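You operate a simulated robot arm through the tools that you are given. There is no shell and no other tool. Be economical: measure what you need, move in short steps, check, and stop when the job is done.

The job below is to be done with a simulated robot arm. You get a single attempt, and the scene is never put back.

TASK
Drain the clear tank and refill it to the line.
Fine: Lift the basket out first and put it back last; shut the drain. Set down upright: small mesh basket.

The check looks at the end state, three seconds after you hand in, the way a careful person would. Anything else that was tipped, shoved, dropped, spilled or broken makes it a failure.

THE ROBOT
A 6-joint arm with a two-finger gripper, fixed in place. Base frame: the origin is at the foot of the arm, x ahead of it, y to its left, z up; the work surface is at about z = 868. Readings come in mm, degrees, newtons and seconds.
Its first joint turns from -166.0 to 166.0 degrees. Payload 2.45 kg.
The TCP is the grasp point between the finger pads, 20 mm short of the fingertips. In the tool frame z runs along the fingers and y along their closing line. Largest opening 140 mm; the body of the gripper starts 168 mm behind the TCP.
Orientation is that of the tool frame in the base frame, as a unit quaternion [w, x, y, z]. With the fingers straight down and closing along the base's y, the tool's x points along the base's -x, its y along +y and its z along -z.

THE INTERFACE
- The arm moves only by the tool drive_tool. Its argument "rows" is a list of rows, each a list of 3 entries, a list of its own where there are three numbers: the opening, from 0 (shut) to 1 (fully open), then the shift along the tool's x, y, z in units of 500 mm (1.0 is 500 mm), then the turn, a rotation vector about the tool's x, y, z in units of 60 degrees (1.0 is 60 degrees). In form: [[hand, [x, y, z], [rx, ry, rz]], ...]. A call has 1 to 12 rows; each row is the pose to reach, as a shift and turn from the pose commanded when the call began, along the tool's axes at that moment. A call with a number of a shift or a turn outside -1 to 1 is refused whole. A row lasts 0.2 s, in which the tool goes at most 50 mm and 8.6 degrees; a call with a longer step from one row to the next is refused whole, and so is a gripper value outside its range. A pose out of reach is approached as far as the arm can. The call stops where the force on the tool passes 90 N (or 10 N more than at its start, if that is more) or the arm is blocked; 0.2 s more then pass. The fingers move at their own pace (about 45 mm/s each) and stop on an object; they squeeze with about 37 N. The grip force told is the motor's: it shows also when the fingers shut on nothing. Time passes only in rows, and 0.2 s behind the last, so rows that repeat a pose let the fingers close. The reply holds the time, the measured pose of the TCP, the force on the tool along the base axes, the opening and the grip force, in the units named above and with some noise, with the torque about the TCP (base axes, N m) and any sound that the robot's microphone picked up.
- Cameras (640 x 400 px; columns grow to the right, rows downward): "scene" is fixed at [400.5, 498.8, 1463.8]; the picture's right is [-0.81, -0.59, 0.00], its down [-0.32, 0.44, -0.84] and it looks along [0.50, -0.68, -0.54] (base axes); focal length 361 px, centre (320, 200). "wrist" rides on the gripper at [78, 11, -209] in the tool frame; the picture's right is [-0.14, 0.99, 0.00], its down [-0.92, -0.13, -0.37] and it looks along [-0.37, -0.05, 0.93] (tool axes); focal length 280 px, centre (320, 200). There is no depth. A picture from a camera that has moved, and an enlarged one, comes with that camera's place and axes in the base frame and with its lens.
- snapshot(camera): a new picture of that camera. The clock stands still meanwhile.
- inspect(camera, box): a new picture of the part [left, top, right, bottom] of that camera's present view, enlarged. The clock stands still meanwhile.
- hand_in(): hands the job in; it is judged then, once.

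Work in short steps. Places have to be worked out from the pictures, the camera data and where the tool is seen: move nearer, look again, correct. Check each grasp and each placing, and mend what went wrong. You have 120 turns and 76 pictures in all, those below and enlarged ones among them. Open the gripper and draw the arm clear of the work before you hand the job in, unless the task says otherwise; then end with one line.

The tools are called after ">>>" by a JSON object that holds its "op" and its "data". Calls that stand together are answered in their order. drive_tool: Moves the arm, as the interface text tells. Its arguments: {"type":"object","properties":{"rows":{"type":"array"}},"required":["rows"]} The other tools are called the same way: snapshot (camera) takes a picture; inspect (camera, box) takes an enlarged picture of a part of a camera's view; hand_in () hands the job in.

At the start:

```text
time_s: 0.0
position: [537.3, 156.3, 1195.7]
tcp_rot: [0.0, 0.0, 1.0, 0.0]
contact_force: [0.1, 0.2, 0.8]
moment: [0.0, 0.0, 0.02]
gripper_width: 139.9
gripper_force: 0.0
```

scene: 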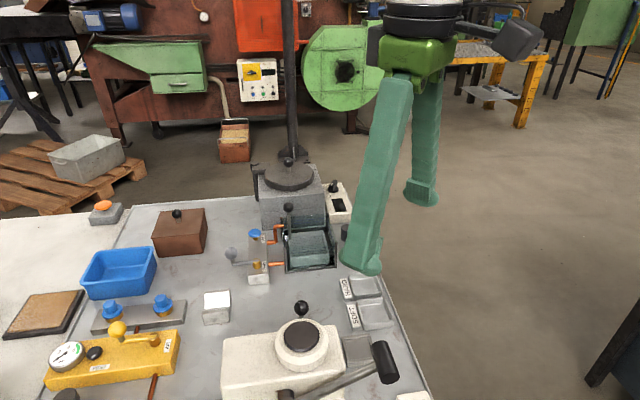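
wrist: 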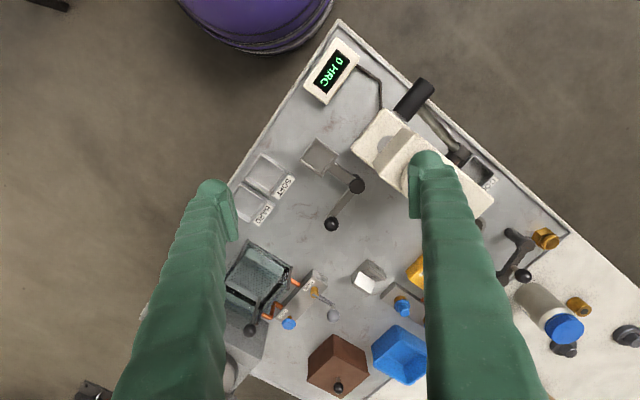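

The pictures show a bench with many devices; I need to find the clear tank, basket, valve and drain. I enlarge parts of the views.

>>> {"op": "inspect", "data": {"camera": "scene", "box": [210, 150, 370, 300]}}

>>> {"op": "inspect", "data": {"camera": "wrist", "box": [200, 220, 420, 400]}}

>>> {"op": "inspect", "data": {"camera": "scene", "box": [0, 190, 240, 400]}}

```text
2.67 times, centred on (290, 225) of scene
camera zoom: at [400.5, 498.8, 1463.8], right [-0.81, -0.59, 0.0], down [-0.32, 0.44, -0.84], along [0.5, -0.68, -0.54], focal length 962 px, centre (400, 133)
```

zoom: 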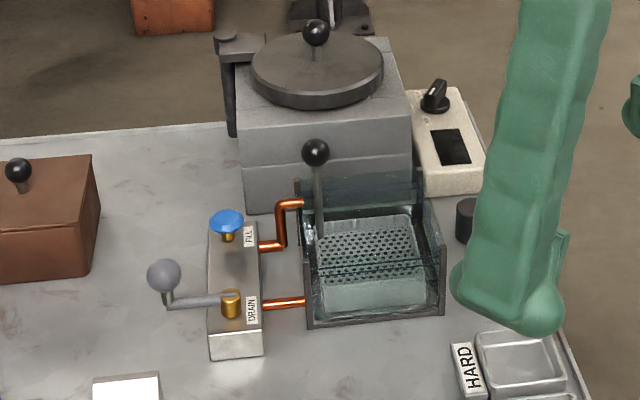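

```text
2.22 times, centred on (310, 310) of wrist
camera zoom: at [459.5, 166.0, 1405.0], right [0.14, 0.99, 0.0], down [0.92, -0.13, 0.37], along [0.37, -0.05, -0.93], focal length 623 px, centre (342, -44)
```

zoom: 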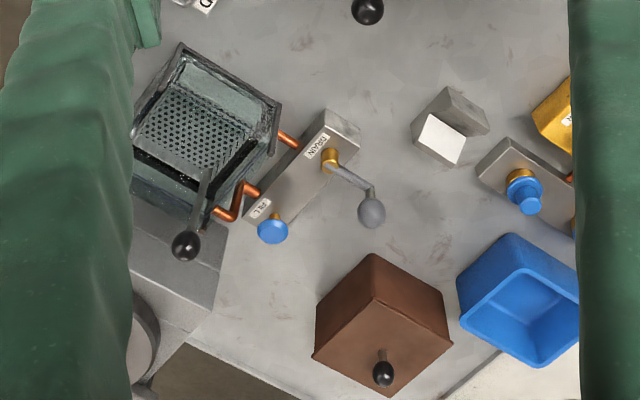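

```text
1.90 times, centred on (120, 295) of scene
camera zoom: at [400.5, 498.8, 1463.8], right [-0.81, -0.59, 0.0], down [-0.32, 0.44, -0.84], along [0.5, -0.68, -0.54], focal length 687 px, centre (701, 19)
```

zoom: 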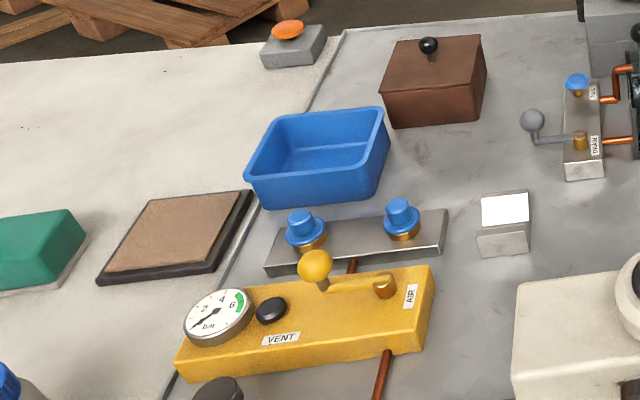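

The tank, with FILL (blue knob) and DRAIN (lever with grey ball, around [907,132,946]), sits near [825,-25]. I move nearer to see details of the basket, the level line and the valves.

>>> {"op": "drive_tool", "data": {"rows": [[1, [-0.07, -0.05, 0.015], [0, 0, 0]], [1, [-0.14, -0.1, 0.03], [0, 0, 0]], [1, [-0.21, -0.15, 0.045], [0, 0, 0]], [1, [-0.28, -0.2, 0.06], [0, 0, 0]], [1, [-0.35, -0.25, 0.08], [0, 0, 0]], [1, [-0.406, -0.292, 0.092], [0, 0, 0]]]}}

>>> {"op": "snapshot", "data": {"camera": "wrist"}}

>>> {"op": "inspect", "data": {"camera": "scene", "box": [225, 190, 345, 290]}}

```text
time_s: 1.4
position: [741.6, 13.5, 1150.7]
tcp_rot: [0.0, 0.0, 1.0, 0.0]
contact_force: [-0.1, -0.5, 0.4]
moment: [-0.04, -0.08, -0.01]
gripper_width: 140.1
gripper_force: 0.1
```

```text
70 pictures are left
camera wrist: at [663.3, 23.4, 1360.7], right [0.14, 0.99, 0.0], down [0.92, -0.13, 0.37], along [0.37, -0.05, -0.93], focal length 280 px, centre (320, 200)
```

wrist: 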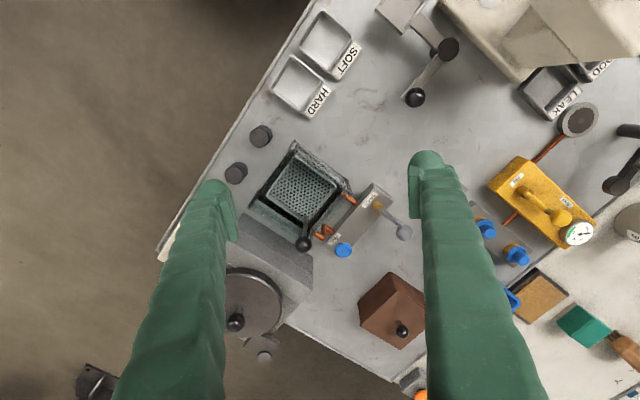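

```text
4.00 times, centred on (285, 240) of scene
camera zoom: at [400.5, 498.8, 1463.8], right [-0.81, -0.59, 0.0], down [-0.32, 0.44, -0.84], along [0.5, -0.68, -0.54], focal length 1443 px, centre (460, 40)
```

zoom: 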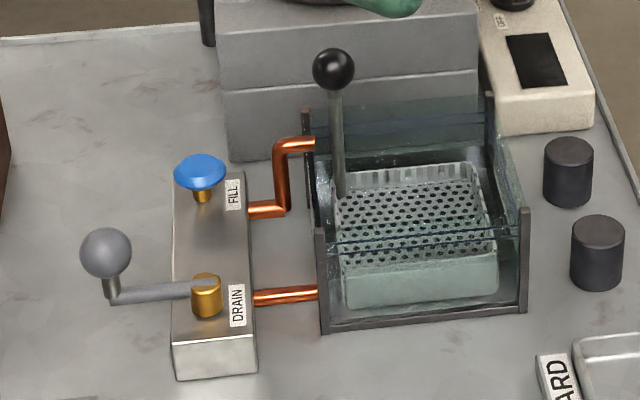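

The basket with its stemmed black ball is in the tank. I zoom in from the wrist to see the line, water and valve.

>>> {"op": "inspect", "data": {"camera": "wrist", "box": [230, 130, 420, 265]}}

>>> {"op": "inspect", "data": {"camera": "scene", "box": [280, 205, 345, 275]}}

```text
2.96 times, centred on (325, 198) of wrist
camera zoom: at [663.3, 23.4, 1360.7], right [0.14, 0.99, 0.0], down [0.92, -0.13, 0.37], along [0.37, -0.05, -0.93], focal length 831 px, centre (305, 207)
```

zoom: 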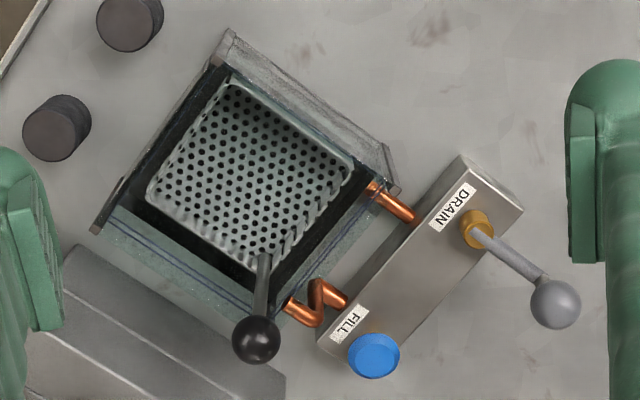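

```text
5.71 times, centred on (312, 240) of scene
camera zoom: at [400.5, 498.8, 1463.8], right [-0.81, -0.59, 0.0], down [-0.32, 0.44, -0.84], along [0.5, -0.68, -0.54], focal length 2062 px, centre (363, -29)
```

zoom: 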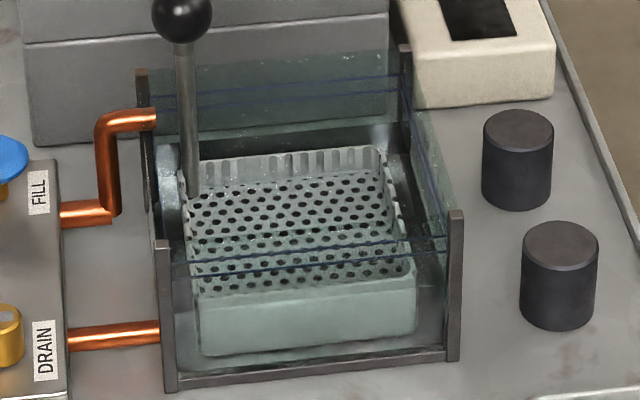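

Ball of the basket handle is at about [883,-32,986] (25 mm), basket centre about [824,-32], tank rim ~z 943. I turn the gripper 90° so that it closes along x (towards the basket's centre of mass) and stop above the ball.

>>> {"op": "drive_tool", "data": {"rows": [[0.43, [-0.024, -0.007, 0.01], [0, 0, 0.125]], [0.43, [-0.048, -0.014, 0.02], [0, 0, 0.25]], [0.43, [-0.071, -0.021, 0.03], [0, 0, 0.375]], [0.43, [-0.095, -0.028, 0.04], [0, 0, 0.5]], [0.43, [-0.119, -0.035, 0.05], [0, 0, 0.625]], [0.43, [-0.143, -0.042, 0.06], [0, 0, 0.75]], [0.43, [-0.166, -0.049, 0.07], [0, 0, 0.875]], [0.43, [-0.19, -0.056, 0.08], [0, 0, 1.0]], [0.43, [-0.214, -0.063, 0.09], [0, 0, 1.0]], [0.43, [-0.24, -0.07, 0.1], [0, 0, 1.0]], [0.43, [-0.285, -0.084, 0.12], [0, 0, 1.0]]]}}

>>> {"op": "drive_tool", "data": {"rows": [[0.43, [0, 0, 0], [0, 0, 0.125]], [0.43, [0, 0, 0], [0, 0, 0.25]], [0.43, [0, 0, 0], [0, 0, 0.375]], [0.43, [0, 0, 0], [0, 0, 0.5]], [0.43, [0, 0, 0], [0, 0, 0.5]]]}}

>>> {"op": "snapshot", "data": {"camera": "wrist"}}

>>> {"op": "snapshot", "data": {"camera": "scene"}}

```text
time_s: 3.8
position: [883.2, -31.2, 1089.7]
tcp_rot: [-0.001, 0.5, 0.866, 0.0]
contact_force: [-0.3, 0.4, -0.1]
moment: [0.01, -0.06, 0.0]
gripper_width: 60.2
gripper_force: 0.0
```

```text
time_s: 5.0
position: [884.5, -31.4, 1089.9]
tcp_rot: [0.0, 0.707, 0.707, 0.0]
contact_force: [0.9, 0.7, 0.2]
moment: [0.01, 0.0, 0.0]
gripper_width: 60.3
gripper_force: 0.0
```

```text
66 pictures are left
camera wrist: at [894.9, 45.6, 1299.3], right [0.99, -0.14, 0.0], down [-0.13, -0.92, 0.37], along [-0.05, -0.37, -0.93], focal length 280 px, centre (320, 200)
```

wrist: 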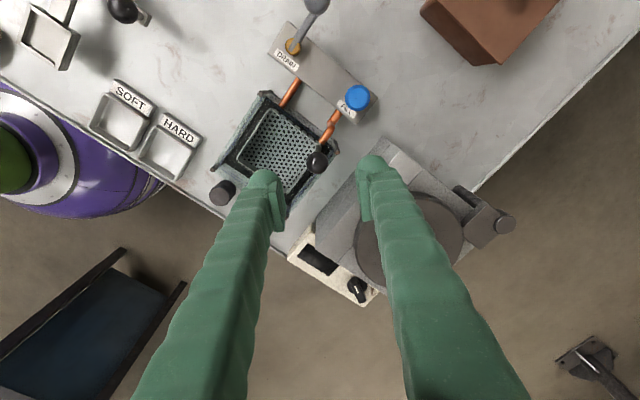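

```text
65 pictures are left
```

scene: 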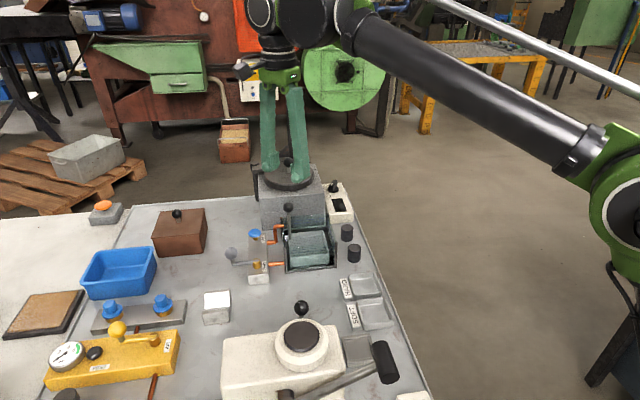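

Ball confirmed at [881,-32]. I narrow the opening to 46 mm to stay clear of the furnace and descend over the ball, then close.

>>> {"op": "drive_tool", "data": {"rows": [[0.33, [0, -0.002, 0.04], [0, 0, 0]], [0.33, [0, -0.003, 0.08], [0, 0, 0]], [0.33, [0, -0.003, 0.12], [0, 0, 0]], [0.33, [0, -0.003, 0.16], [0, 0, 0]], [0.33, [0, -0.003, 0.2], [0, 0, 0]], [0.33, [0, -0.003, 0.208], [0, 0, 0]]]}}

>>> {"op": "inspect", "data": {"camera": "scene", "box": [225, 150, 345, 290]}}

```text
time_s: 6.4
position: [881.3, -33.9, 984.9]
tcp_rot: [0.0, 0.707, 0.707, 0.0]
contact_force: [0.5, -1.2, -0.2]
moment: [-0.02, -0.02, 0.0]
gripper_width: 45.9
gripper_force: 0.0
```

```text
2.86 times, centred on (285, 220) of scene
camera zoom: at [400.5, 498.8, 1463.8], right [-0.81, -0.59, 0.0], down [-0.32, 0.44, -0.84], along [0.5, -0.68, -0.54], focal length 1031 px, centre (420, 143)
```

zoom: 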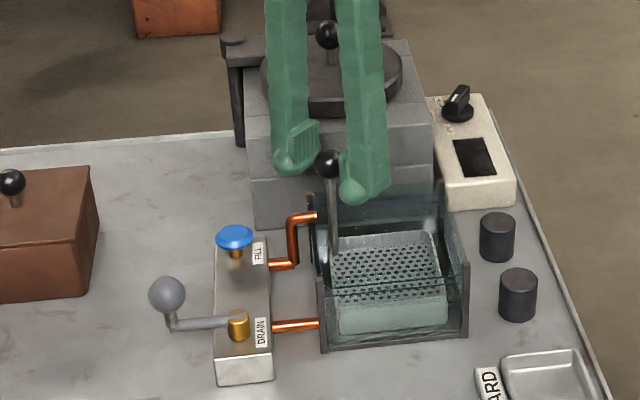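

Ball sits between the pads. Close.

>>> {"op": "drive_tool", "data": {"rows": [[0.1, [0, 0, 0], [0, 0, 0]], [0.1, [0, 0, 0], [0, 0, 0]], [0.1, [0, 0, 0], [0, 0, 0]], [0.1, [0, 0, 0], [0, 0, 0]], [0.0, [0, 0, 0], [0, 0, 0]]]}}

```text
time_s: 7.6
position: [880.4, -32.6, 986.3]
tcp_rot: [0.0, 0.707, 0.707, 0.001]
contact_force: [0.8, 0.4, 0.2]
moment: [0.01, -0.02, -0.02]
gripper_width: 21.4
gripper_force: 36.4
```

Gripped (21.4 mm). Lift slowly a little and check.

>>> {"op": "drive_tool", "data": {"rows": [[0, [0, 0, -0.01], [0, 0, 0]], [0, [0, 0, -0.02], [0, 0, 0]], [0, [0, 0, -0.035], [0, 0, 0]], [0, [0, 0, -0.05], [0, 0, 0]], [0, [0, 0, -0.065], [0, 0, 0]], [0, [0, 0, -0.08], [0, 0, 0]], [0, [0, 0, -0.08], [0, 0, 0]]]}}

>>> {"op": "inspect", "data": {"camera": "scene", "box": [225, 130, 345, 290]}}

```text
time_s: 9.2
position: [882.5, -33.3, 1026.8]
tcp_rot: [0.001, 0.707, 0.707, 0.001]
contact_force: [-0.6, -1.2, -0.2]
moment: [0.0, -0.02, -0.01]
gripper_width: 0.0
gripper_force: 29.3
```

```text
2.50 times, centred on (285, 210) of scene
camera zoom: at [400.5, 498.8, 1463.8], right [-0.81, -0.59, 0.0], down [-0.32, 0.44, -0.84], along [0.5, -0.68, -0.54], focal length 902 px, centre (408, 175)
```

zoom: 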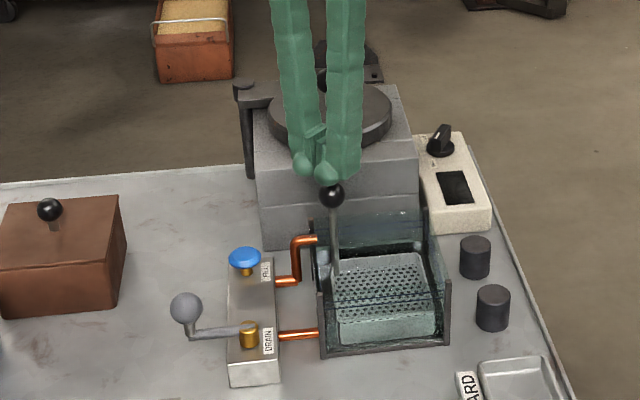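

The fingers slipped off the ball (probably gripped above its centre). I look from the wrist to correct.

>>> {"op": "inspect", "data": {"camera": "wrist", "box": [220, 60, 420, 200]}}

>>> {"op": "inspect", "data": {"camera": "scene", "box": [255, 180, 345, 280]}}

```text
2.86 times, centred on (320, 130) of wrist
camera zoom: at [893.0, 45.8, 1235.2], right [0.99, -0.14, 0.0], down [-0.13, -0.92, 0.37], along [-0.05, -0.37, -0.93], focal length 801 px, centre (320, 400)
```

zoom: 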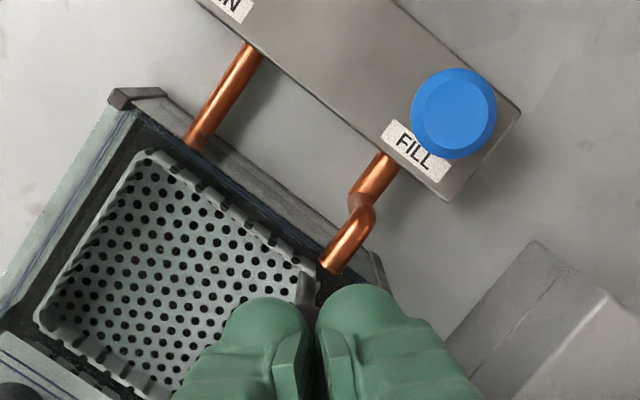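

```text
4.00 times, centred on (300, 230) of scene
camera zoom: at [400.5, 498.8, 1463.8], right [-0.81, -0.59, 0.0], down [-0.32, 0.44, -0.84], along [0.5, -0.68, -0.54], focal length 1443 px, centre (400, 80)
```

zoom: 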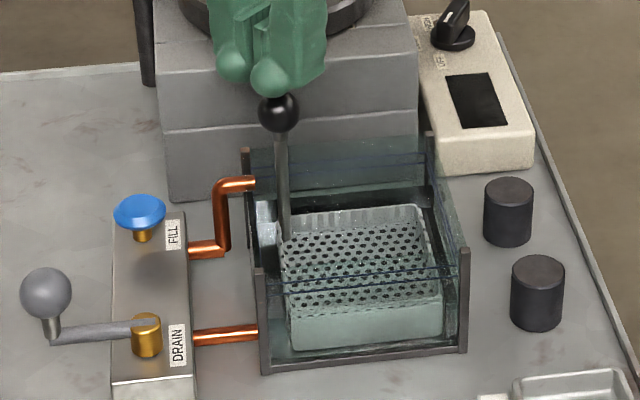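

Basket unharmed; the fingertips appear about 9 mm higher relative to the ball than assumed, so I reopen and go down to z≈976 before gripping.

>>> {"op": "drive_tool", "data": {"rows": [[0.33, [0, 0, 0], [0, 0, 0]], [0.33, [0, 0, 0], [0, 0, 0]], [0.33, [0, 0, 0], [0, 0, 0]], [0.33, [0, 0, 0.03], [0, 0, 0]], [0.33, [0, 0, 0.06], [0, 0, 0]], [0.33, [0, 0, 0.09], [0, 0, 0]], [0.33, [0, 0, 0.1], [0, 0, 0]], [0, [0, 0, 0.1], [0, 0, 0]], [0, [0, 0, 0.1], [0, 0, 0]], [0, [0, 0, 0.1], [0, 0, 0]], [0, [0, 0, 0.1], [0, 0, 0]]]}}

>>> {"op": "inspect", "data": {"camera": "scene", "box": [255, 180, 345, 280]}}

```text
time_s: 11.6
position: [881.6, -30.2, 977.0]
tcp_rot: [0.0, 0.707, 0.707, 0.0]
contact_force: [-0.9, 0.0, -0.6]
moment: [0.0, 0.01, -0.03]
gripper_width: 21.0
gripper_force: 37.2
```

```text
4.00 times, centred on (300, 230) of scene
camera zoom: at [400.5, 498.8, 1463.8], right [-0.81, -0.59, 0.0], down [-0.32, 0.44, -0.84], along [0.5, -0.68, -0.54], focal length 1443 px, centre (400, 80)
```

zoom: 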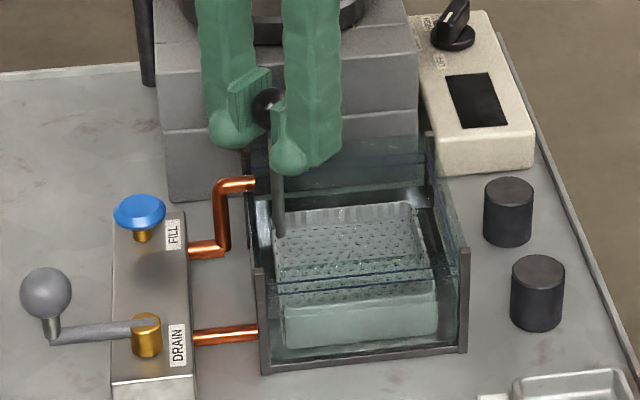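

Pads now enclose the ball and the upper stem. Lift slowly.

>>> {"op": "drive_tool", "data": {"rows": [[0, [0, 0, -0.005], [0, 0, 0]], [0, [0, 0, -0.01], [0, 0, 0]], [0, [0, 0, -0.015], [0, 0, 0]], [0, [0, 0, -0.02], [0, 0, 0]], [0, [0, 0, -0.03], [0, 0, 0]], [0, [0, 0, -0.04], [0, 0, 0]]]}}

>>> {"op": "inspect", "data": {"camera": "scene", "box": [255, 180, 345, 280]}}

```text
time_s: 13.0
position: [881.4, -32.2, 995.3]
tcp_rot: [0.0, 0.707, 0.707, 0.001]
contact_force: [-0.1, -0.7, -1.9]
moment: [0.01, -0.04, 0.0]
gripper_width: 20.8
gripper_force: 36.6
```

```text
4.00 times, centred on (300, 230) of scene
camera zoom: at [400.5, 498.8, 1463.8], right [-0.81, -0.59, 0.0], down [-0.32, 0.44, -0.84], along [0.5, -0.68, -0.54], focal length 1443 px, centre (400, 80)
```

zoom: 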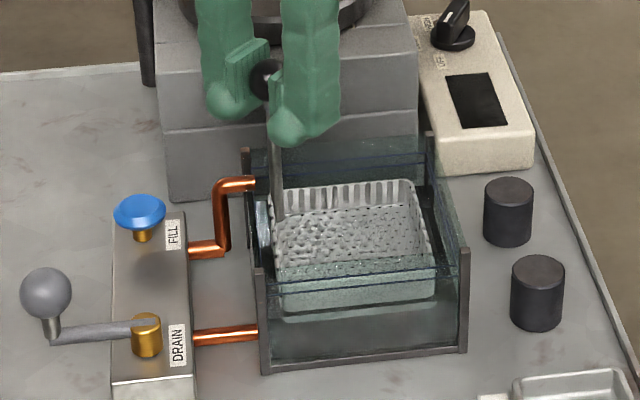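

The basket comes up level. Continue raising, pausing above the tank to let it drip.

>>> {"op": "drive_tool", "data": {"rows": [[0, [0, 0, -0.02], [0, 0, 0]], [0, [0, 0, -0.04], [0, 0, 0]], [0, [0, 0, -0.06], [0, 0, 0]], [0, [0, 0, -0.08], [0, 0, 0]], [0, [0, 0, -0.1], [0, 0, 0]], [0, [0, 0, -0.12], [0, 0, 0]], [0, [0, 0, -0.14], [0, 0, 0]], [0, [0, 0, -0.16], [0, 0, 0]], [0, [0, 0, -0.18], [0, 0, 0]], [0, [0, 0, -0.2], [0, 0, 0]], [0, [0, 0, -0.21], [0, 0, 0]], [0, [0, 0, -0.21], [0, 0, 0]]]}}

>>> {"op": "drive_tool", "data": {"rows": [[0, [0, 0, 0], [0, 0, 0]], [0, [0, 0, 0], [0, 0, 0]], [0, [0, 0, 0], [0, 0, 0]], [0, [0, 0, 0], [0, 0, 0]], [0, [0, 0, 0], [0, 0, 0]], [0, [0, 0, 0], [0, 0, 0]], [0, [0, 0, 0], [0, 0, 0]], [0, [0, 0, 0], [0, 0, 0]], [0, [0, 0, 0], [0, 0, 0]], [0, [0, 0, 0], [0, 0, 0]], [0, [0, 0, 0], [0, 0, 0]], [0, [0, 0, 0], [0, 0, 0]]]}}

>>> {"op": "inspect", "data": {"camera": "scene", "box": [225, 110, 345, 285]}}

>>> {"op": "snapshot", "data": {"camera": "wrist"}}

```text
time_s: 15.6
position: [882.9, -32.5, 1101.9]
tcp_rot: [-0.001, 0.707, 0.707, 0.001]
contact_force: [0.1, -0.3, -2.2]
moment: [-0.04, -0.05, 0.05]
gripper_width: 20.6
gripper_force: 36.9
```

```text
time_s: 18.2
position: [881.5, -32.0, 1101.9]
tcp_rot: [0.0, 0.707, 0.707, 0.001]
contact_force: [0.2, 0.5, -1.0]
moment: [0.0, -0.06, 0.0]
gripper_width: 21.0
gripper_force: 37.5
```

```text
2.29 times, centred on (285, 198) of scene
camera zoom: at [400.5, 498.8, 1463.8], right [-0.81, -0.59, 0.0], down [-0.32, 0.44, -0.84], along [0.5, -0.68, -0.54], focal length 825 px, centre (400, 206)
```

zoom: 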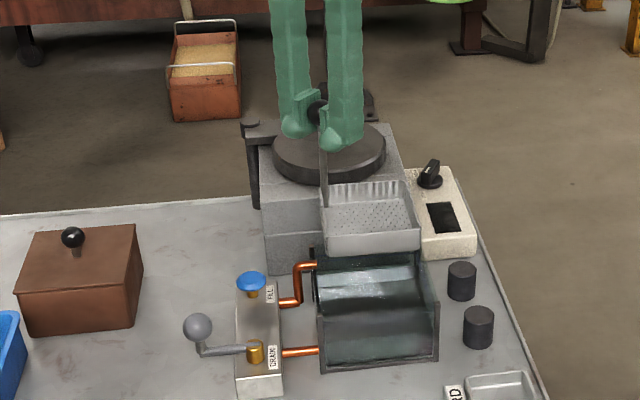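

```text
57 pictures are left
camera wrist: at [893.2, 45.2, 1310.6], right [0.99, -0.14, 0.0], down [-0.13, -0.92, 0.37], along [-0.05, -0.37, -0.93], focal length 280 px, centre (320, 200)
```

wrist: 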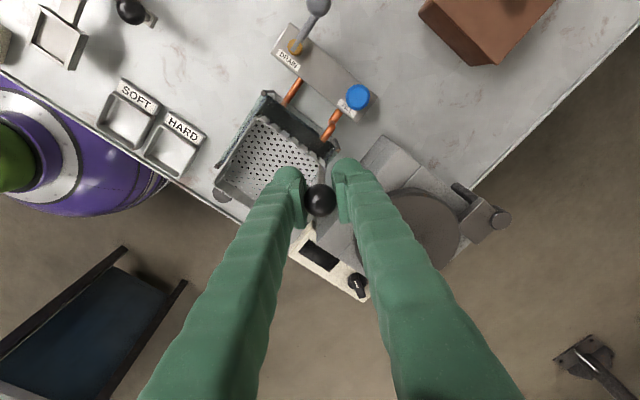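

Held level and the tank holds water. I carry the basket to the free spot in front (basket centre ≈[745,98], ball ≈[803,98]).

>>> {"op": "drive_tool", "data": {"rows": [[0, [0.02, -0.012, 0], [0, 0, 0]], [0, [0.05, -0.03, 0], [0, 0, 0]], [0, [0.085, -0.052, 0], [0, 0, 0]], [0, [0.12, -0.073, 0], [0, 0, 0]], [0, [0.155, -0.094, 0], [0, 0, 0]], [0, [0.19, -0.115, 0], [0, 0, 0]], [0, [0.22, -0.134, 0], [0, 0, 0]], [0, [0.245, -0.149, 0], [0, 0, 0]], [0, [0.26, -0.158, 0], [0, 0, 0]], [0, [0.26, -0.158, 0.02], [0, 0, 0]], [0, [0.26, -0.158, 0.05], [0, 0, 0]], [0, [0.26, -0.158, 0.08], [0, 0, 0]]]}}

>>> {"op": "snapshot", "data": {"camera": "wrist"}}

>>> {"op": "snapshot", "data": {"camera": "scene"}}

```text
time_s: 20.8
position: [802.6, 98.1, 1062.2]
tcp_rot: [0.0, 0.707, 0.707, 0.0]
contact_force: [-0.5, -0.4, -1.7]
moment: [0.04, -0.01, 0.01]
gripper_width: 21.0
gripper_force: 36.6
```

```text
56 pictures are left
camera wrist: at [814.0, 175.8, 1271.0], right [0.99, -0.14, 0.0], down [-0.13, -0.92, 0.37], along [-0.05, -0.37, -0.93], focal length 280 px, centre (320, 200)
```

wrist: 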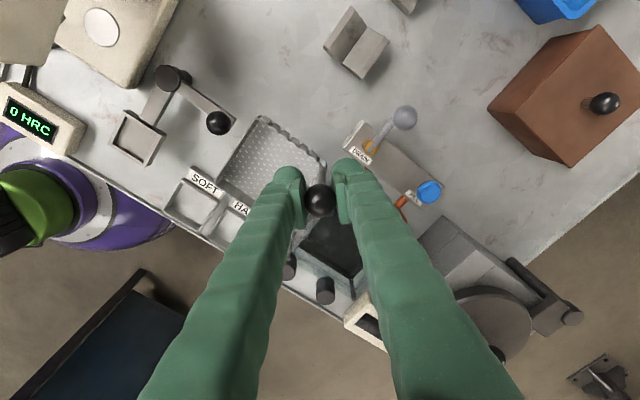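

```text
55 pictures are left
```

scene: 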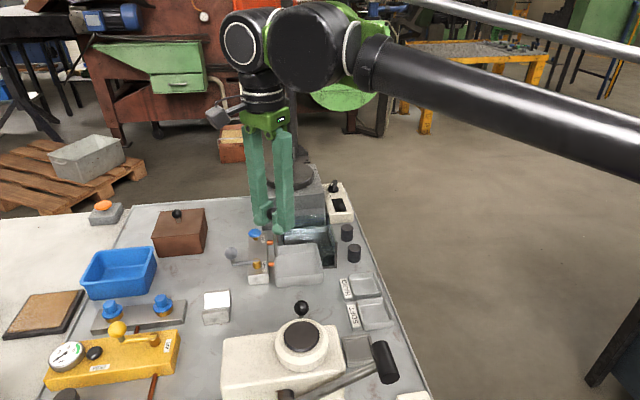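

The landing area looks clear. Descend, slowing near the table.

>>> {"op": "drive_tool", "data": {"rows": [[0, [0, 0, 0.03], [0, 0, 0]], [0, [0, 0, 0.06], [0, 0, 0]], [0, [0, 0, 0.09], [0, 0, 0]], [0, [0, 0, 0.12], [0, 0, 0]], [0, [0, 0, 0.135], [0, 0, 0]], [0, [0, 0, 0.145], [0, 0, 0]], [0, [0, 0, 0.15], [0, 0, 0]], [0, [0, 0, 0.155], [0, 0, 0]]]}}

>>> {"op": "inspect", "data": {"camera": "scene", "box": [200, 180, 380, 320]}}

```text
time_s: 22.6
position: [803.0, 97.8, 982.4]
tcp_rot: [0.0, 0.707, 0.707, 0.0]
contact_force: [0.7, -0.3, -1.6]
moment: [0.01, -0.07, 0.0]
gripper_width: 20.7
gripper_force: 37.2
```

```text
2.86 times, centred on (290, 250) of scene
camera zoom: at [400.5, 498.8, 1463.8], right [-0.81, -0.59, 0.0], down [-0.32, 0.44, -0.84], along [0.5, -0.68, -0.54], focal length 1031 px, centre (406, 57)
```

zoom: 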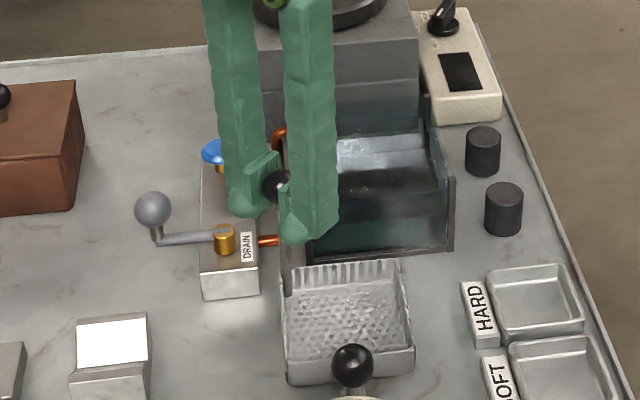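

Clear. Lower in small steps until contact shows.

>>> {"op": "drive_tool", "data": {"rows": [[0, [0, 0, 0.004], [0, 0, 0]], [0, [0, 0, 0.008], [0, 0, 0]], [0, [0, 0, 0.012], [0, 0, 0]], [0, [0, 0, 0.012], [0, 0, 0]]]}}

>>> {"op": "drive_tool", "data": {"rows": [[0, [0, 0, 0.004], [0, 0, 0]], [0, [0, 0, 0.008], [0, 0, 0]], [0, [0, 0, 0.008], [0, 0, 0]]]}}

```text
time_s: 23.6
position: [802.3, 97.2, 976.9]
tcp_rot: [0.0, 0.707, 0.707, 0.0]
contact_force: [-0.5, 0.8, -2.4]
moment: [0.01, -0.05, 0.01]
gripper_width: 21.0
gripper_force: 37.3
```

```text
time_s: 24.4
position: [801.5, 97.4, 972.9]
tcp_rot: [0.001, 0.707, 0.707, 0.0]
contact_force: [1.5, -1.1, 0.1]
moment: [-0.01, 0.1, 0.04]
gripper_width: 20.7
gripper_force: 37.0
```

The moment flipped: first contact. One small step more and look.

>>> {"op": "drive_tool", "data": {"rows": [[0, [0, 0, 0.003], [0, 0, 0]], [0, [0, 0, 0.003], [0, 0, 0]]]}}

>>> {"op": "inspect", "data": {"camera": "scene", "box": [230, 210, 370, 310]}}

```text
time_s: 25.0
position: [803.0, 99.1, 972.6]
tcp_rot: [0.001, 0.707, 0.707, 0.001]
contact_force: [1.1, 0.2, -0.2]
moment: [0.03, 0.09, -0.01]
gripper_width: 21.0
gripper_force: 37.7
```

```text
4.00 times, centred on (300, 260) of scene
camera zoom: at [400.5, 498.8, 1463.8], right [-0.81, -0.59, 0.0], down [-0.32, 0.44, -0.84], along [0.5, -0.68, -0.54], focal length 1443 px, centre (400, -40)
```

zoom: 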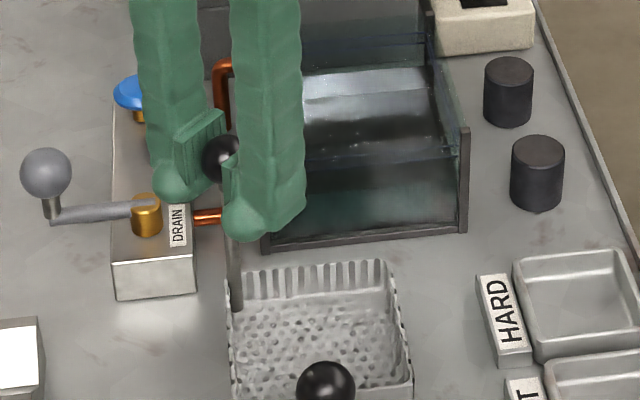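

Basket rests on the table upright. Open modestly and rise straight up.

>>> {"op": "drive_tool", "data": {"rows": [[0.15, [0, 0, 0], [0, 0, 0]], [0.2, [0, 0, 0], [0, 0, 0]], [0.3, [0, 0, 0], [0, 0, 0]], [0.3, [0, 0, 0], [0, 0, 0]], [0.3, [0, 0, -0.03], [0, 0, 0]], [0.3, [0, 0, -0.08], [0, 0, 0]], [0.3, [0, 0, -0.14], [0, 0, 0]], [0.3, [0, 0, -0.2], [0, 0, 0]], [0.3, [0, 0, -0.26], [0, 0, 0]]]}}

>>> {"op": "inspect", "data": {"camera": "scene", "box": [220, 180, 380, 310]}}

>>> {"op": "snapshot", "data": {"camera": "wrist"}}

```text
time_s: 27.0
position: [801.0, 97.2, 1101.5]
tcp_rot: [0.001, 0.707, 0.707, 0.0]
contact_force: [-0.1, -0.4, -0.2]
moment: [0.01, 0.02, 0.04]
gripper_width: 42.1
gripper_force: 0.1
```

```text
3.08 times, centred on (300, 245) of scene
camera zoom: at [400.5, 498.8, 1463.8], right [-0.81, -0.59, 0.0], down [-0.32, 0.44, -0.84], along [0.5, -0.68, -0.54], focal length 1110 px, centre (382, 62)
```

zoom: 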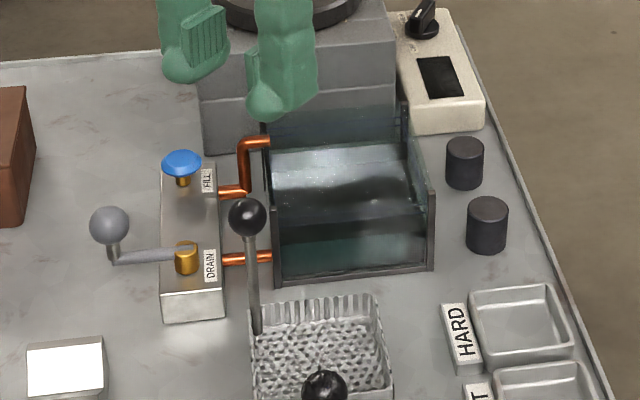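

```text
51 pictures are left
camera wrist: at [812.6, 174.3, 1310.1], right [0.99, -0.14, 0.0], down [-0.13, -0.92, 0.37], along [-0.05, -0.37, -0.93], focal length 280 px, centre (320, 200)
```

wrist: 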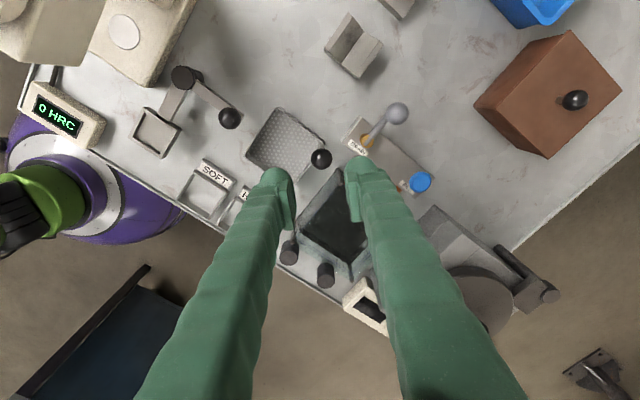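

Basket stands upright on the bench. Now I go above the drain lever's ball (~[907,132,946]) and look at the valve closely.

>>> {"op": "drive_tool", "data": {"rows": [[0.4, [0.012, 0.035, 0], [0, 0, 0]], [0.4, [0.024, 0.07, 0], [0, 0, 0]], [0.4, [0.036, 0.105, 0.01], [0, 0, 0]], [0.4, [0.048, 0.14, 0.03], [0, 0, 0]], [0.4, [0.06, 0.175, 0.05], [0, 0, 0]], [0.4, [0.068, 0.208, 0.06], [0, 0, 0]]]}}

>>> {"op": "inspect", "data": {"camera": "wrist", "box": [180, 60, 400, 200]}}

>>> {"op": "inspect", "data": {"camera": "scene", "box": [215, 210, 305, 290]}}

```text
time_s: 28.4
position: [905.5, 130.0, 1070.8]
tcp_rot: [0.001, 0.707, 0.707, 0.0]
contact_force: [0.0, 0.4, 1.2]
moment: [-0.01, -0.06, -0.02]
gripper_width: 56.0
gripper_force: 0.1
```

```text
2.86 times, centred on (290, 130) of wrist
camera zoom: at [917.2, 207.9, 1280.3], right [0.99, -0.14, 0.0], down [-0.13, -0.92, 0.37], along [-0.05, -0.37, -0.93], focal length 801 px, centre (406, 400)
```

zoom: 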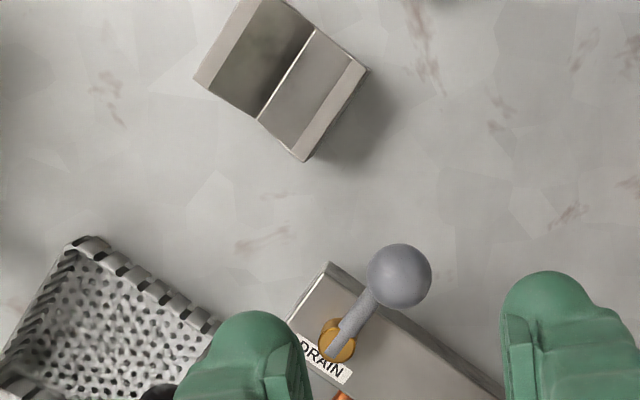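

```text
5.00 times, centred on (260, 250) of scene
camera zoom: at [400.5, 498.8, 1463.8], right [-0.81, -0.59, 0.0], down [-0.32, 0.44, -0.84], along [0.5, -0.68, -0.54], focal length 1804 px, centre (620, -50)
```

zoom: 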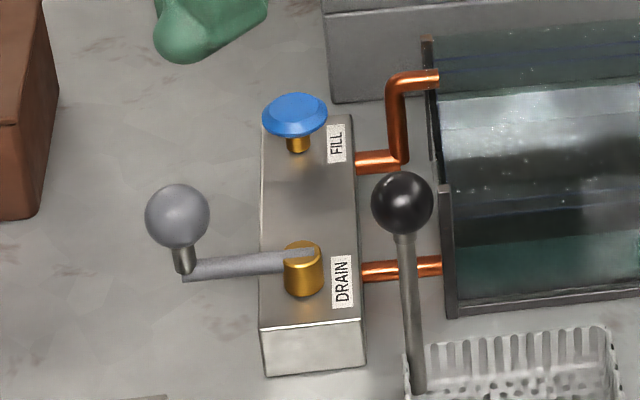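

Ball seen at ≈[904,132]. I descend straddling it, tips just above the lever arm.

>>> {"op": "drive_tool", "data": {"rows": [[0.37, [0.016, -0.002, 0.04], [0, 0, 0]], [0.37, [0.016, -0.002, 0.08], [0, 0, 0]], [0.37, [0.016, -0.002, 0.12], [0, 0, 0]], [0.37, [0.016, -0.002, 0.16], [0, 0, 0]], [0.37, [0.016, -0.002, 0.2], [0, 0, 0]], [0.37, [0.016, -0.002, 0.23], [0, 0, 0]], [0.37, [0.016, -0.002, 0.246], [0, 0, 0]]]}}

>>> {"op": "inspect", "data": {"camera": "scene", "box": [205, 190, 305, 290]}}

```text
time_s: 30.0
position: [905.7, 140.0, 948.7]
tcp_rot: [0.0, 0.707, 0.707, 0.0]
contact_force: [0.0, 0.0, -1.6]
moment: [0.02, -0.01, 0.02]
gripper_width: 51.7
gripper_force: 0.0
```

```text
4.00 times, centred on (255, 240) of scene
camera zoom: at [400.5, 498.8, 1463.8], right [-0.81, -0.59, 0.0], down [-0.32, 0.44, -0.84], along [0.5, -0.68, -0.54], focal length 1443 px, centre (580, 40)
```

zoom: 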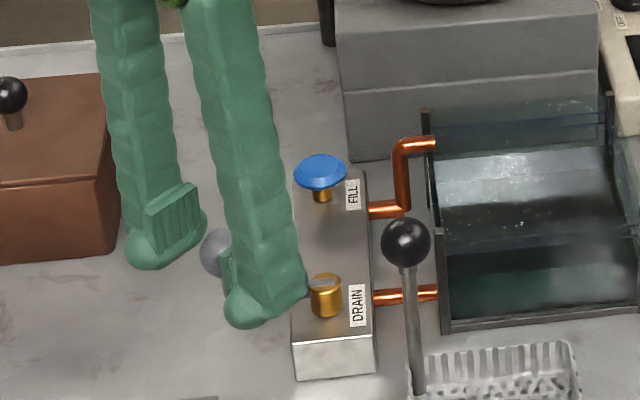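

Ball is straddled. Push it in −x (counter-clockwise) gently, watching the force.

>>> {"op": "drive_tool", "data": {"rows": [[0.37, [0, -0.012, 0], [0, 0, 0]], [0.37, [0, -0.024, 0], [0, 0, 0]], [0.37, [0, -0.034, 0], [0, 0, 0]], [0.37, [0, -0.042, 0], [0, 0, 0]], [0.37, [0.005, -0.05, 0], [0, 0, 0]], [0.37, [0.005, -0.05, 0], [0, 0, 0]]]}}

>>> {"op": "inspect", "data": {"camera": "scene", "box": [205, 190, 305, 290]}}

```text
time_s: 31.4
position: [880.4, 143.7, 948.4]
tcp_rot: [-0.001, 0.707, 0.707, 0.0]
contact_force: [0.7, 0.9, 1.3]
moment: [-0.01, 0.02, 0.06]
gripper_width: 52.0
gripper_force: 0.4
```

```text
4.00 times, centred on (255, 240) of scene
camera zoom: at [400.5, 498.8, 1463.8], right [-0.81, -0.59, 0.0], down [-0.32, 0.44, -0.84], along [0.5, -0.68, -0.54], focal length 1443 px, centre (580, 40)
```

zoom: 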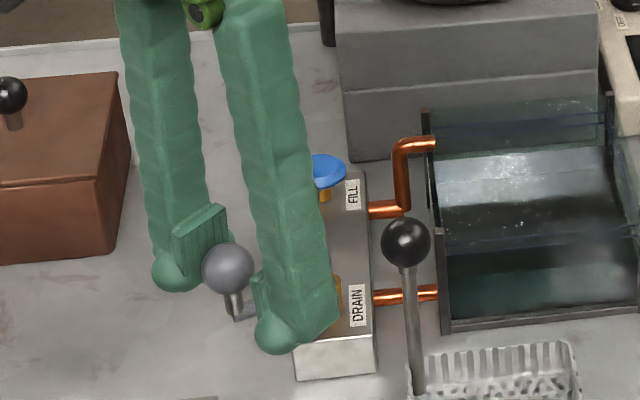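

The lever moves freely. Continue the swing with a narrower cage, to about 90°.

>>> {"op": "drive_tool", "data": {"rows": [[0.28, [0.005, -0.0, 0], [0, 0, 0]], [0.28, [0.014, -0.012, 0], [0, 0, 0]], [0.28, [0.016, -0.024, 0], [0, 0, 0]], [0.28, [0.016, -0.036, 0], [0, 0, 0]], [0.28, [0.016, -0.048, 0], [0, 0, 0]], [0.28, [0.014, -0.06, 0], [0, 0, 0]], [0.28, [0.012, -0.072, 0], [0, 0, 0]], [0.28, [0.01, -0.084, 0], [0, 0, 0]], [0.28, [0.006, -0.096, 0], [0, 0, 0]], [0.28, [0.002, -0.104, 0], [0, 0, 0]], [0.28, [0.002, -0.104, 0], [0, 0, 0]]]}}

>>> {"op": "inspect", "data": {"camera": "scene", "box": [225, 190, 345, 300]}}

```text
time_s: 33.8
position: [829.5, 143.2, 949.5]
tcp_rot: [0.0, 0.707, 0.707, 0.0]
contact_force: [0.3, -0.3, -0.8]
moment: [-0.02, 0.04, 0.03]
gripper_width: 39.9
gripper_force: 0.3
```

```text
3.64 times, centred on (285, 245) of scene
camera zoom: at [400.5, 498.8, 1463.8], right [-0.81, -0.59, 0.0], down [-0.32, 0.44, -0.84], along [0.5, -0.68, -0.54], focal length 1312 px, centre (447, 36)
```

zoom: 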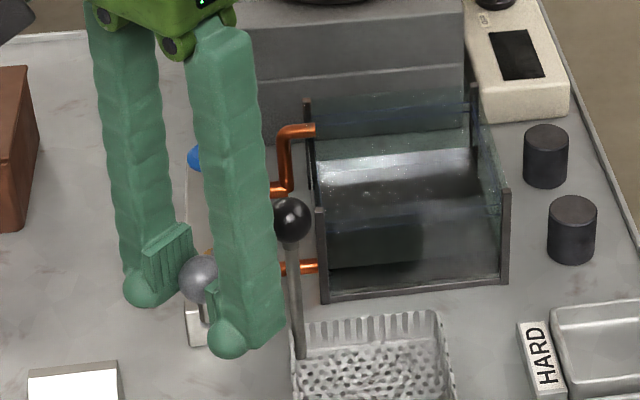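

The level is falling, so the drain is open. I wait and watch.

>>> {"op": "drive_tool", "data": {"rows": [[0.28, [0, 0, 0], [0, 0, 0]], [0.28, [0, -0.004, 0], [0, 0, 0]], [0.28, [0, -0.008, 0], [0, 0, 0]], [0.28, [0, -0.008, 0], [0, 0, 0]], [0.28, [0, -0.008, 0], [0, 0, 0]], [0.28, [0, -0.008, 0], [0, 0, 0]], [0.28, [0, -0.008, 0], [0, 0, 0]], [0.28, [0, -0.008, 0], [0, 0, 0]], [0.28, [0, -0.008, 0], [0, 0, 0]], [0.28, [0, -0.008, 0], [0, 0, 0]], [0.28, [0, -0.008, 0], [0, 0, 0]], [0.28, [0, -0.008, 0], [0, 0, 0]]]}}

>>> {"op": "drive_tool", "data": {"rows": [[0.28, [0, 0, 0], [0, 0, 0]], [0.28, [0, 0, 0], [0, 0, 0]], [0.28, [0, 0, 0], [0, 0, 0]], [0.28, [0, 0, 0], [0, 0, 0]], [0.28, [0, 0, 0], [0, 0, 0]], [0.28, [0, 0, 0], [0, 0, 0]], [0.28, [0, 0, 0], [0, 0, 0]], [0.28, [0, 0, 0], [0, 0, 0]], [0.28, [0, 0, 0], [0, 0, 0]], [0.28, [0, 0, 0], [0, 0, 0]], [0.28, [0, 0, 0], [0, 0, 0]], [0.28, [0, 0, 0], [0, 0, 0]]]}}

>>> {"op": "inspect", "data": {"camera": "scene", "box": [225, 190, 345, 300]}}

```text
time_s: 36.4
position: [825.2, 143.6, 949.5]
tcp_rot: [0.0, 0.707, 0.707, 0.0]
contact_force: [2.6, -0.4, -0.7]
moment: [0.02, -0.02, 0.0]
gripper_width: 40.7
gripper_force: 0.9
```

```text
time_s: 39.0
position: [825.4, 143.5, 949.8]
tcp_rot: [0.0, 0.707, 0.707, 0.0]
contact_force: [2.9, -0.5, -0.9]
moment: [0.02, 0.01, 0.04]
gripper_width: 40.5
gripper_force: 0.4
```

```text
3.64 times, centred on (285, 245) of scene
camera zoom: at [400.5, 498.8, 1463.8], right [-0.81, -0.59, 0.0], down [-0.32, 0.44, -0.84], along [0.5, -0.68, -0.54], focal length 1312 px, centre (447, 36)
```

zoom: 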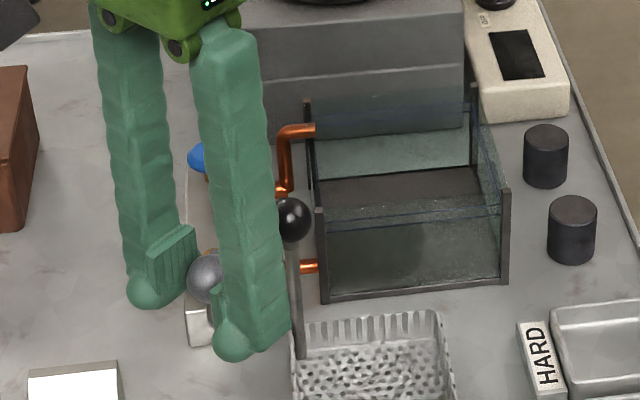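

Tank looks nearly or fully empty and the lever is at its stop. One more wait to be sure.

>>> {"op": "drive_tool", "data": {"rows": [[0.28, [0, 0.004, 0], [0, 0, 0]], [0.28, [0, 0.004, 0], [0, 0, 0]], [0.28, [0, 0.004, 0], [0, 0, 0]], [0.28, [0, 0.004, 0], [0, 0, 0]], [0.28, [0, 0.004, 0], [0, 0, 0]], [0.28, [0, 0.004, 0], [0, 0, 0]], [0.28, [0, 0.004, 0], [0, 0, 0]], [0.28, [0, 0.004, 0], [0, 0, 0]], [0.28, [0, 0.004, 0], [0, 0, 0]], [0.28, [0, 0.004, 0], [0, 0, 0]], [0.28, [0, 0.004, 0], [0, 0, 0]], [0.28, [0, 0.004, 0], [0, 0, 0]]]}}

>>> {"op": "inspect", "data": {"camera": "scene", "box": [225, 190, 345, 300]}}

```text
time_s: 41.6
position: [827.6, 144.3, 950.0]
tcp_rot: [0.0, 0.707, 0.707, 0.0]
contact_force: [0.3, 0.4, 0.1]
moment: [0.0, -0.01, 0.0]
gripper_width: 39.3
gripper_force: 0.0
```

```text
3.64 times, centred on (285, 245) of scene
camera zoom: at [400.5, 498.8, 1463.8], right [-0.81, -0.59, 0.0], down [-0.32, 0.44, -0.84], along [0.5, -0.68, -0.54], focal length 1312 px, centre (447, 36)
```

zoom: 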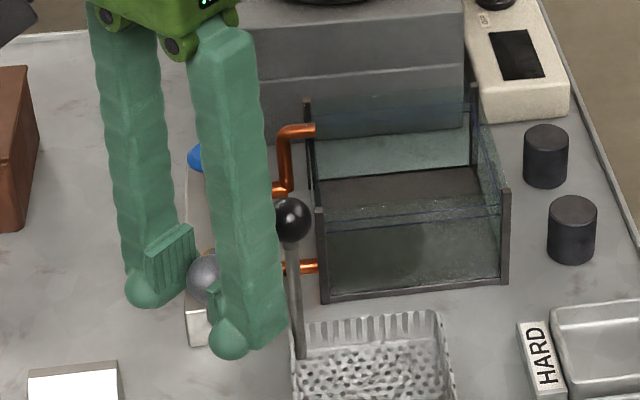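

Tank is empty and unchanged. Swing the lever back shut, along the same arc, pressing lightly at the end stop.

>>> {"op": "drive_tool", "data": {"rows": [[0.28, [0.004, 0.016, 0], [0, 0, 0]], [0.28, [0.008, 0.034, 0], [0, 0, 0]], [0.28, [0.012, 0.052, 0], [0, 0, 0]], [0.28, [0.014, 0.07, 0], [0, 0, 0]], [0.28, [0.014, 0.086, 0], [0, 0, 0]], [0.28, [0.014, 0.102, 0], [0, 0, 0]], [0.28, [0.01, 0.118, 0], [0, 0, 0]], [0.28, [0.006, 0.134, 0], [0, 0, 0]], [0.28, [0.002, 0.148, 0], [0, 0, 0]], [0.28, [0, 0.158, 0], [0, 0, 0]], [0.28, [0, 0.166, 0], [0, 0, 0]]]}}

>>> {"op": "inspect", "data": {"camera": "scene", "box": [205, 190, 305, 290]}}

```text
time_s: 44.0
position: [908.6, 142.9, 948.1]
tcp_rot: [0.0, 0.707, 0.707, 0.0]
contact_force: [-1.7, 0.1, -0.3]
moment: [-0.01, 0.02, 0.01]
gripper_width: 39.8
gripper_force: 1.0
```

```text
4.00 times, centred on (255, 240) of scene
camera zoom: at [400.5, 498.8, 1463.8], right [-0.81, -0.59, 0.0], down [-0.32, 0.44, -0.84], along [0.5, -0.68, -0.54], focal length 1443 px, centre (580, 40)
```

zoom: 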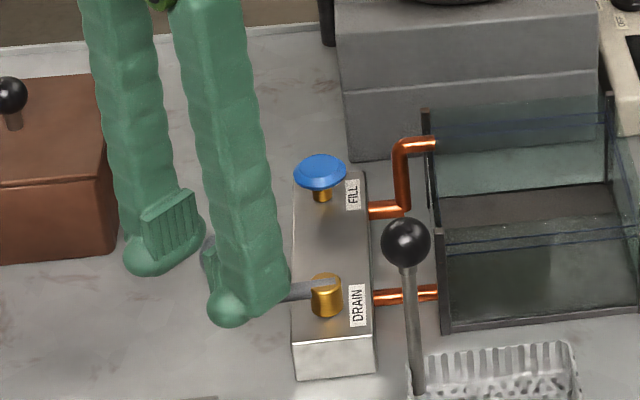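

Nearly at the stop (1.7 N). Press a few mm more.

>>> {"op": "drive_tool", "data": {"rows": [[0.28, [0, 0.006, 0], [0, 0, 0]], [0.28, [0, 0.012, 0], [0, 0, 0]], [0.28, [0, 0.016, 0], [0, 0, 0]], [0.28, [0, 0.016, 0], [0, 0, 0]]]}}

```text
time_s: 45.0
position: [916.5, 143.8, 949.5]
tcp_rot: [0.0, 0.707, 0.707, 0.001]
contact_force: [-19.2, -2.6, -9.6]
moment: [0.06, -0.18, -0.09]
gripper_width: 51.7
gripper_force: 9.1
```

Firmly at the stop (19 N). Back off, center and rise.

>>> {"op": "drive_tool", "data": {"rows": [[0.37, [0, -0.01, 0], [0, 0, 0]], [0.37, [0, -0.02, 0], [0, 0, 0]], [0.37, [0, -0.022, 0], [0, 0, 0]], [0.37, [0, -0.022, -0.04], [0, 0, 0]], [0.37, [0, -0.022, -0.1], [0, 0, 0]], [0.37, [0, -0.022, -0.16], [0, 0, 0]], [0.37, [0, -0.022, -0.22], [0, 0, 0]]]}}

>>> {"op": "inspect", "data": {"camera": "scene", "box": [205, 180, 345, 290]}}

>>> {"op": "inspect", "data": {"camera": "wrist", "box": [200, 60, 440, 210]}}

```text
time_s: 46.6
position: [907.2, 144.4, 1060.1]
tcp_rot: [0.0, 0.707, 0.707, 0.0]
contact_force: [0.6, 0.7, -0.2]
moment: [0.03, 0.02, 0.01]
gripper_width: 51.7
gripper_force: 0.0
```

```text
3.64 times, centred on (275, 235) of scene
camera zoom: at [400.5, 498.8, 1463.8], right [-0.81, -0.59, 0.0], down [-0.32, 0.44, -0.84], along [0.5, -0.68, -0.54], focal length 1312 px, centre (484, 73)
```

zoom: 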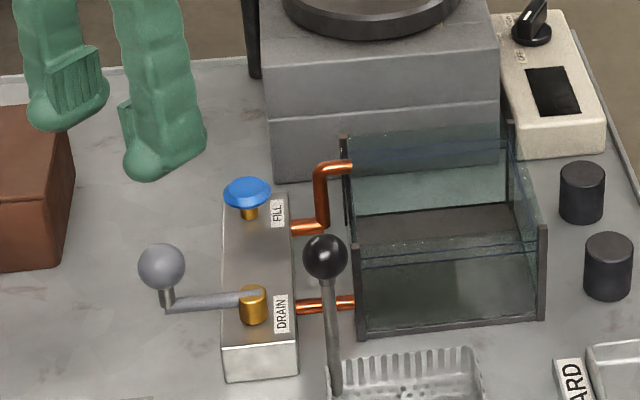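

```text
2.67 times, centred on (320, 135) of wrist
camera zoom: at [917.8, 221.9, 1270.3], right [0.99, -0.14, 0.0], down [-0.13, -0.92, 0.37], along [-0.05, -0.37, -0.93], focal length 748 px, centre (320, 373)
```

zoom: 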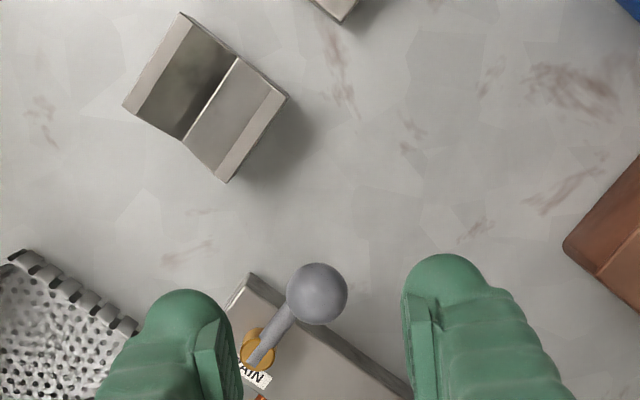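

Drain lever is back at its shut position. Next, above the FILL knob (~[943,28]) with the gripper closed, and check alignment.

>>> {"op": "drive_tool", "data": {"rows": [[0.2, [-0.03, 0.01, 0], [0, 0, 0]], [0, [-0.07, 0.022, 0], [0, 0, 0]], [0, [-0.11, 0.034, 0], [0, 0, 0]], [0, [-0.15, 0.046, 0], [0, 0, 0]], [0, [-0.19, 0.06, 0], [0, 0, 0]], [0, [-0.232, 0.072, 0], [0, 0, 0]], [0, [-0.232, 0.072, 0], [0, 0, 0]]]}}

>>> {"op": "inspect", "data": {"camera": "wrist", "box": [220, 60, 420, 200]}}

>>> {"op": "inspect", "data": {"camera": "scene", "box": [240, 210, 350, 285]}}

```text
time_s: 48.2
position: [943.4, 25.7, 1058.7]
tcp_rot: [0.0, 0.708, 0.707, 0.0]
contact_force: [1.2, -0.1, -0.1]
moment: [-0.02, -0.01, -0.02]
gripper_width: 0.0
gripper_force: 29.8
```

```text
2.86 times, centred on (320, 130) of wrist
camera zoom: at [953.9, 103.5, 1267.4], right [0.99, -0.14, 0.0], down [-0.13, -0.92, 0.37], along [-0.05, -0.37, -0.93], focal length 801 px, centre (320, 400)
```

zoom: 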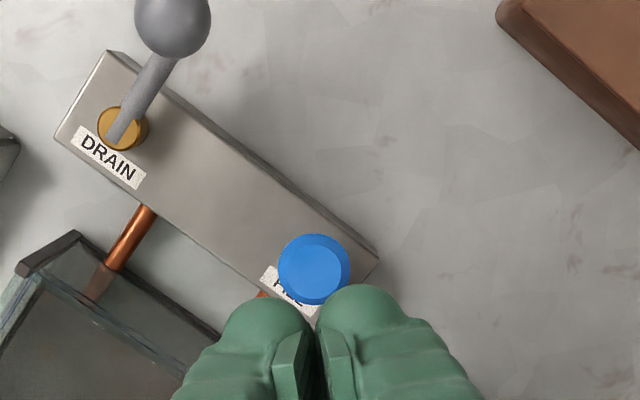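

```text
5.33 times, centred on (295, 248) of scene
camera zoom: at [400.5, 498.8, 1463.8], right [-0.81, -0.59, 0.0], down [-0.32, 0.44, -0.84], along [0.5, -0.68, -0.54], focal length 1924 px, centre (453, -53)
```

zoom: 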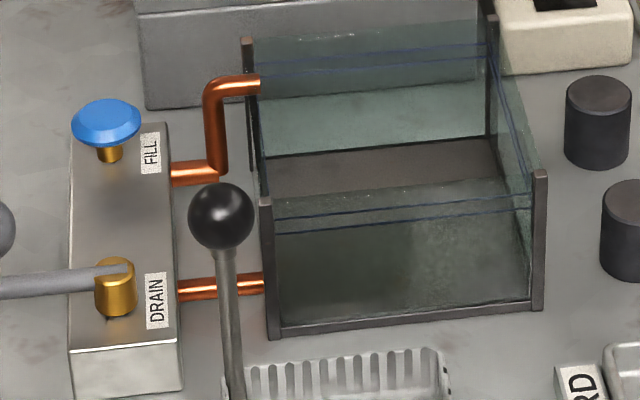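

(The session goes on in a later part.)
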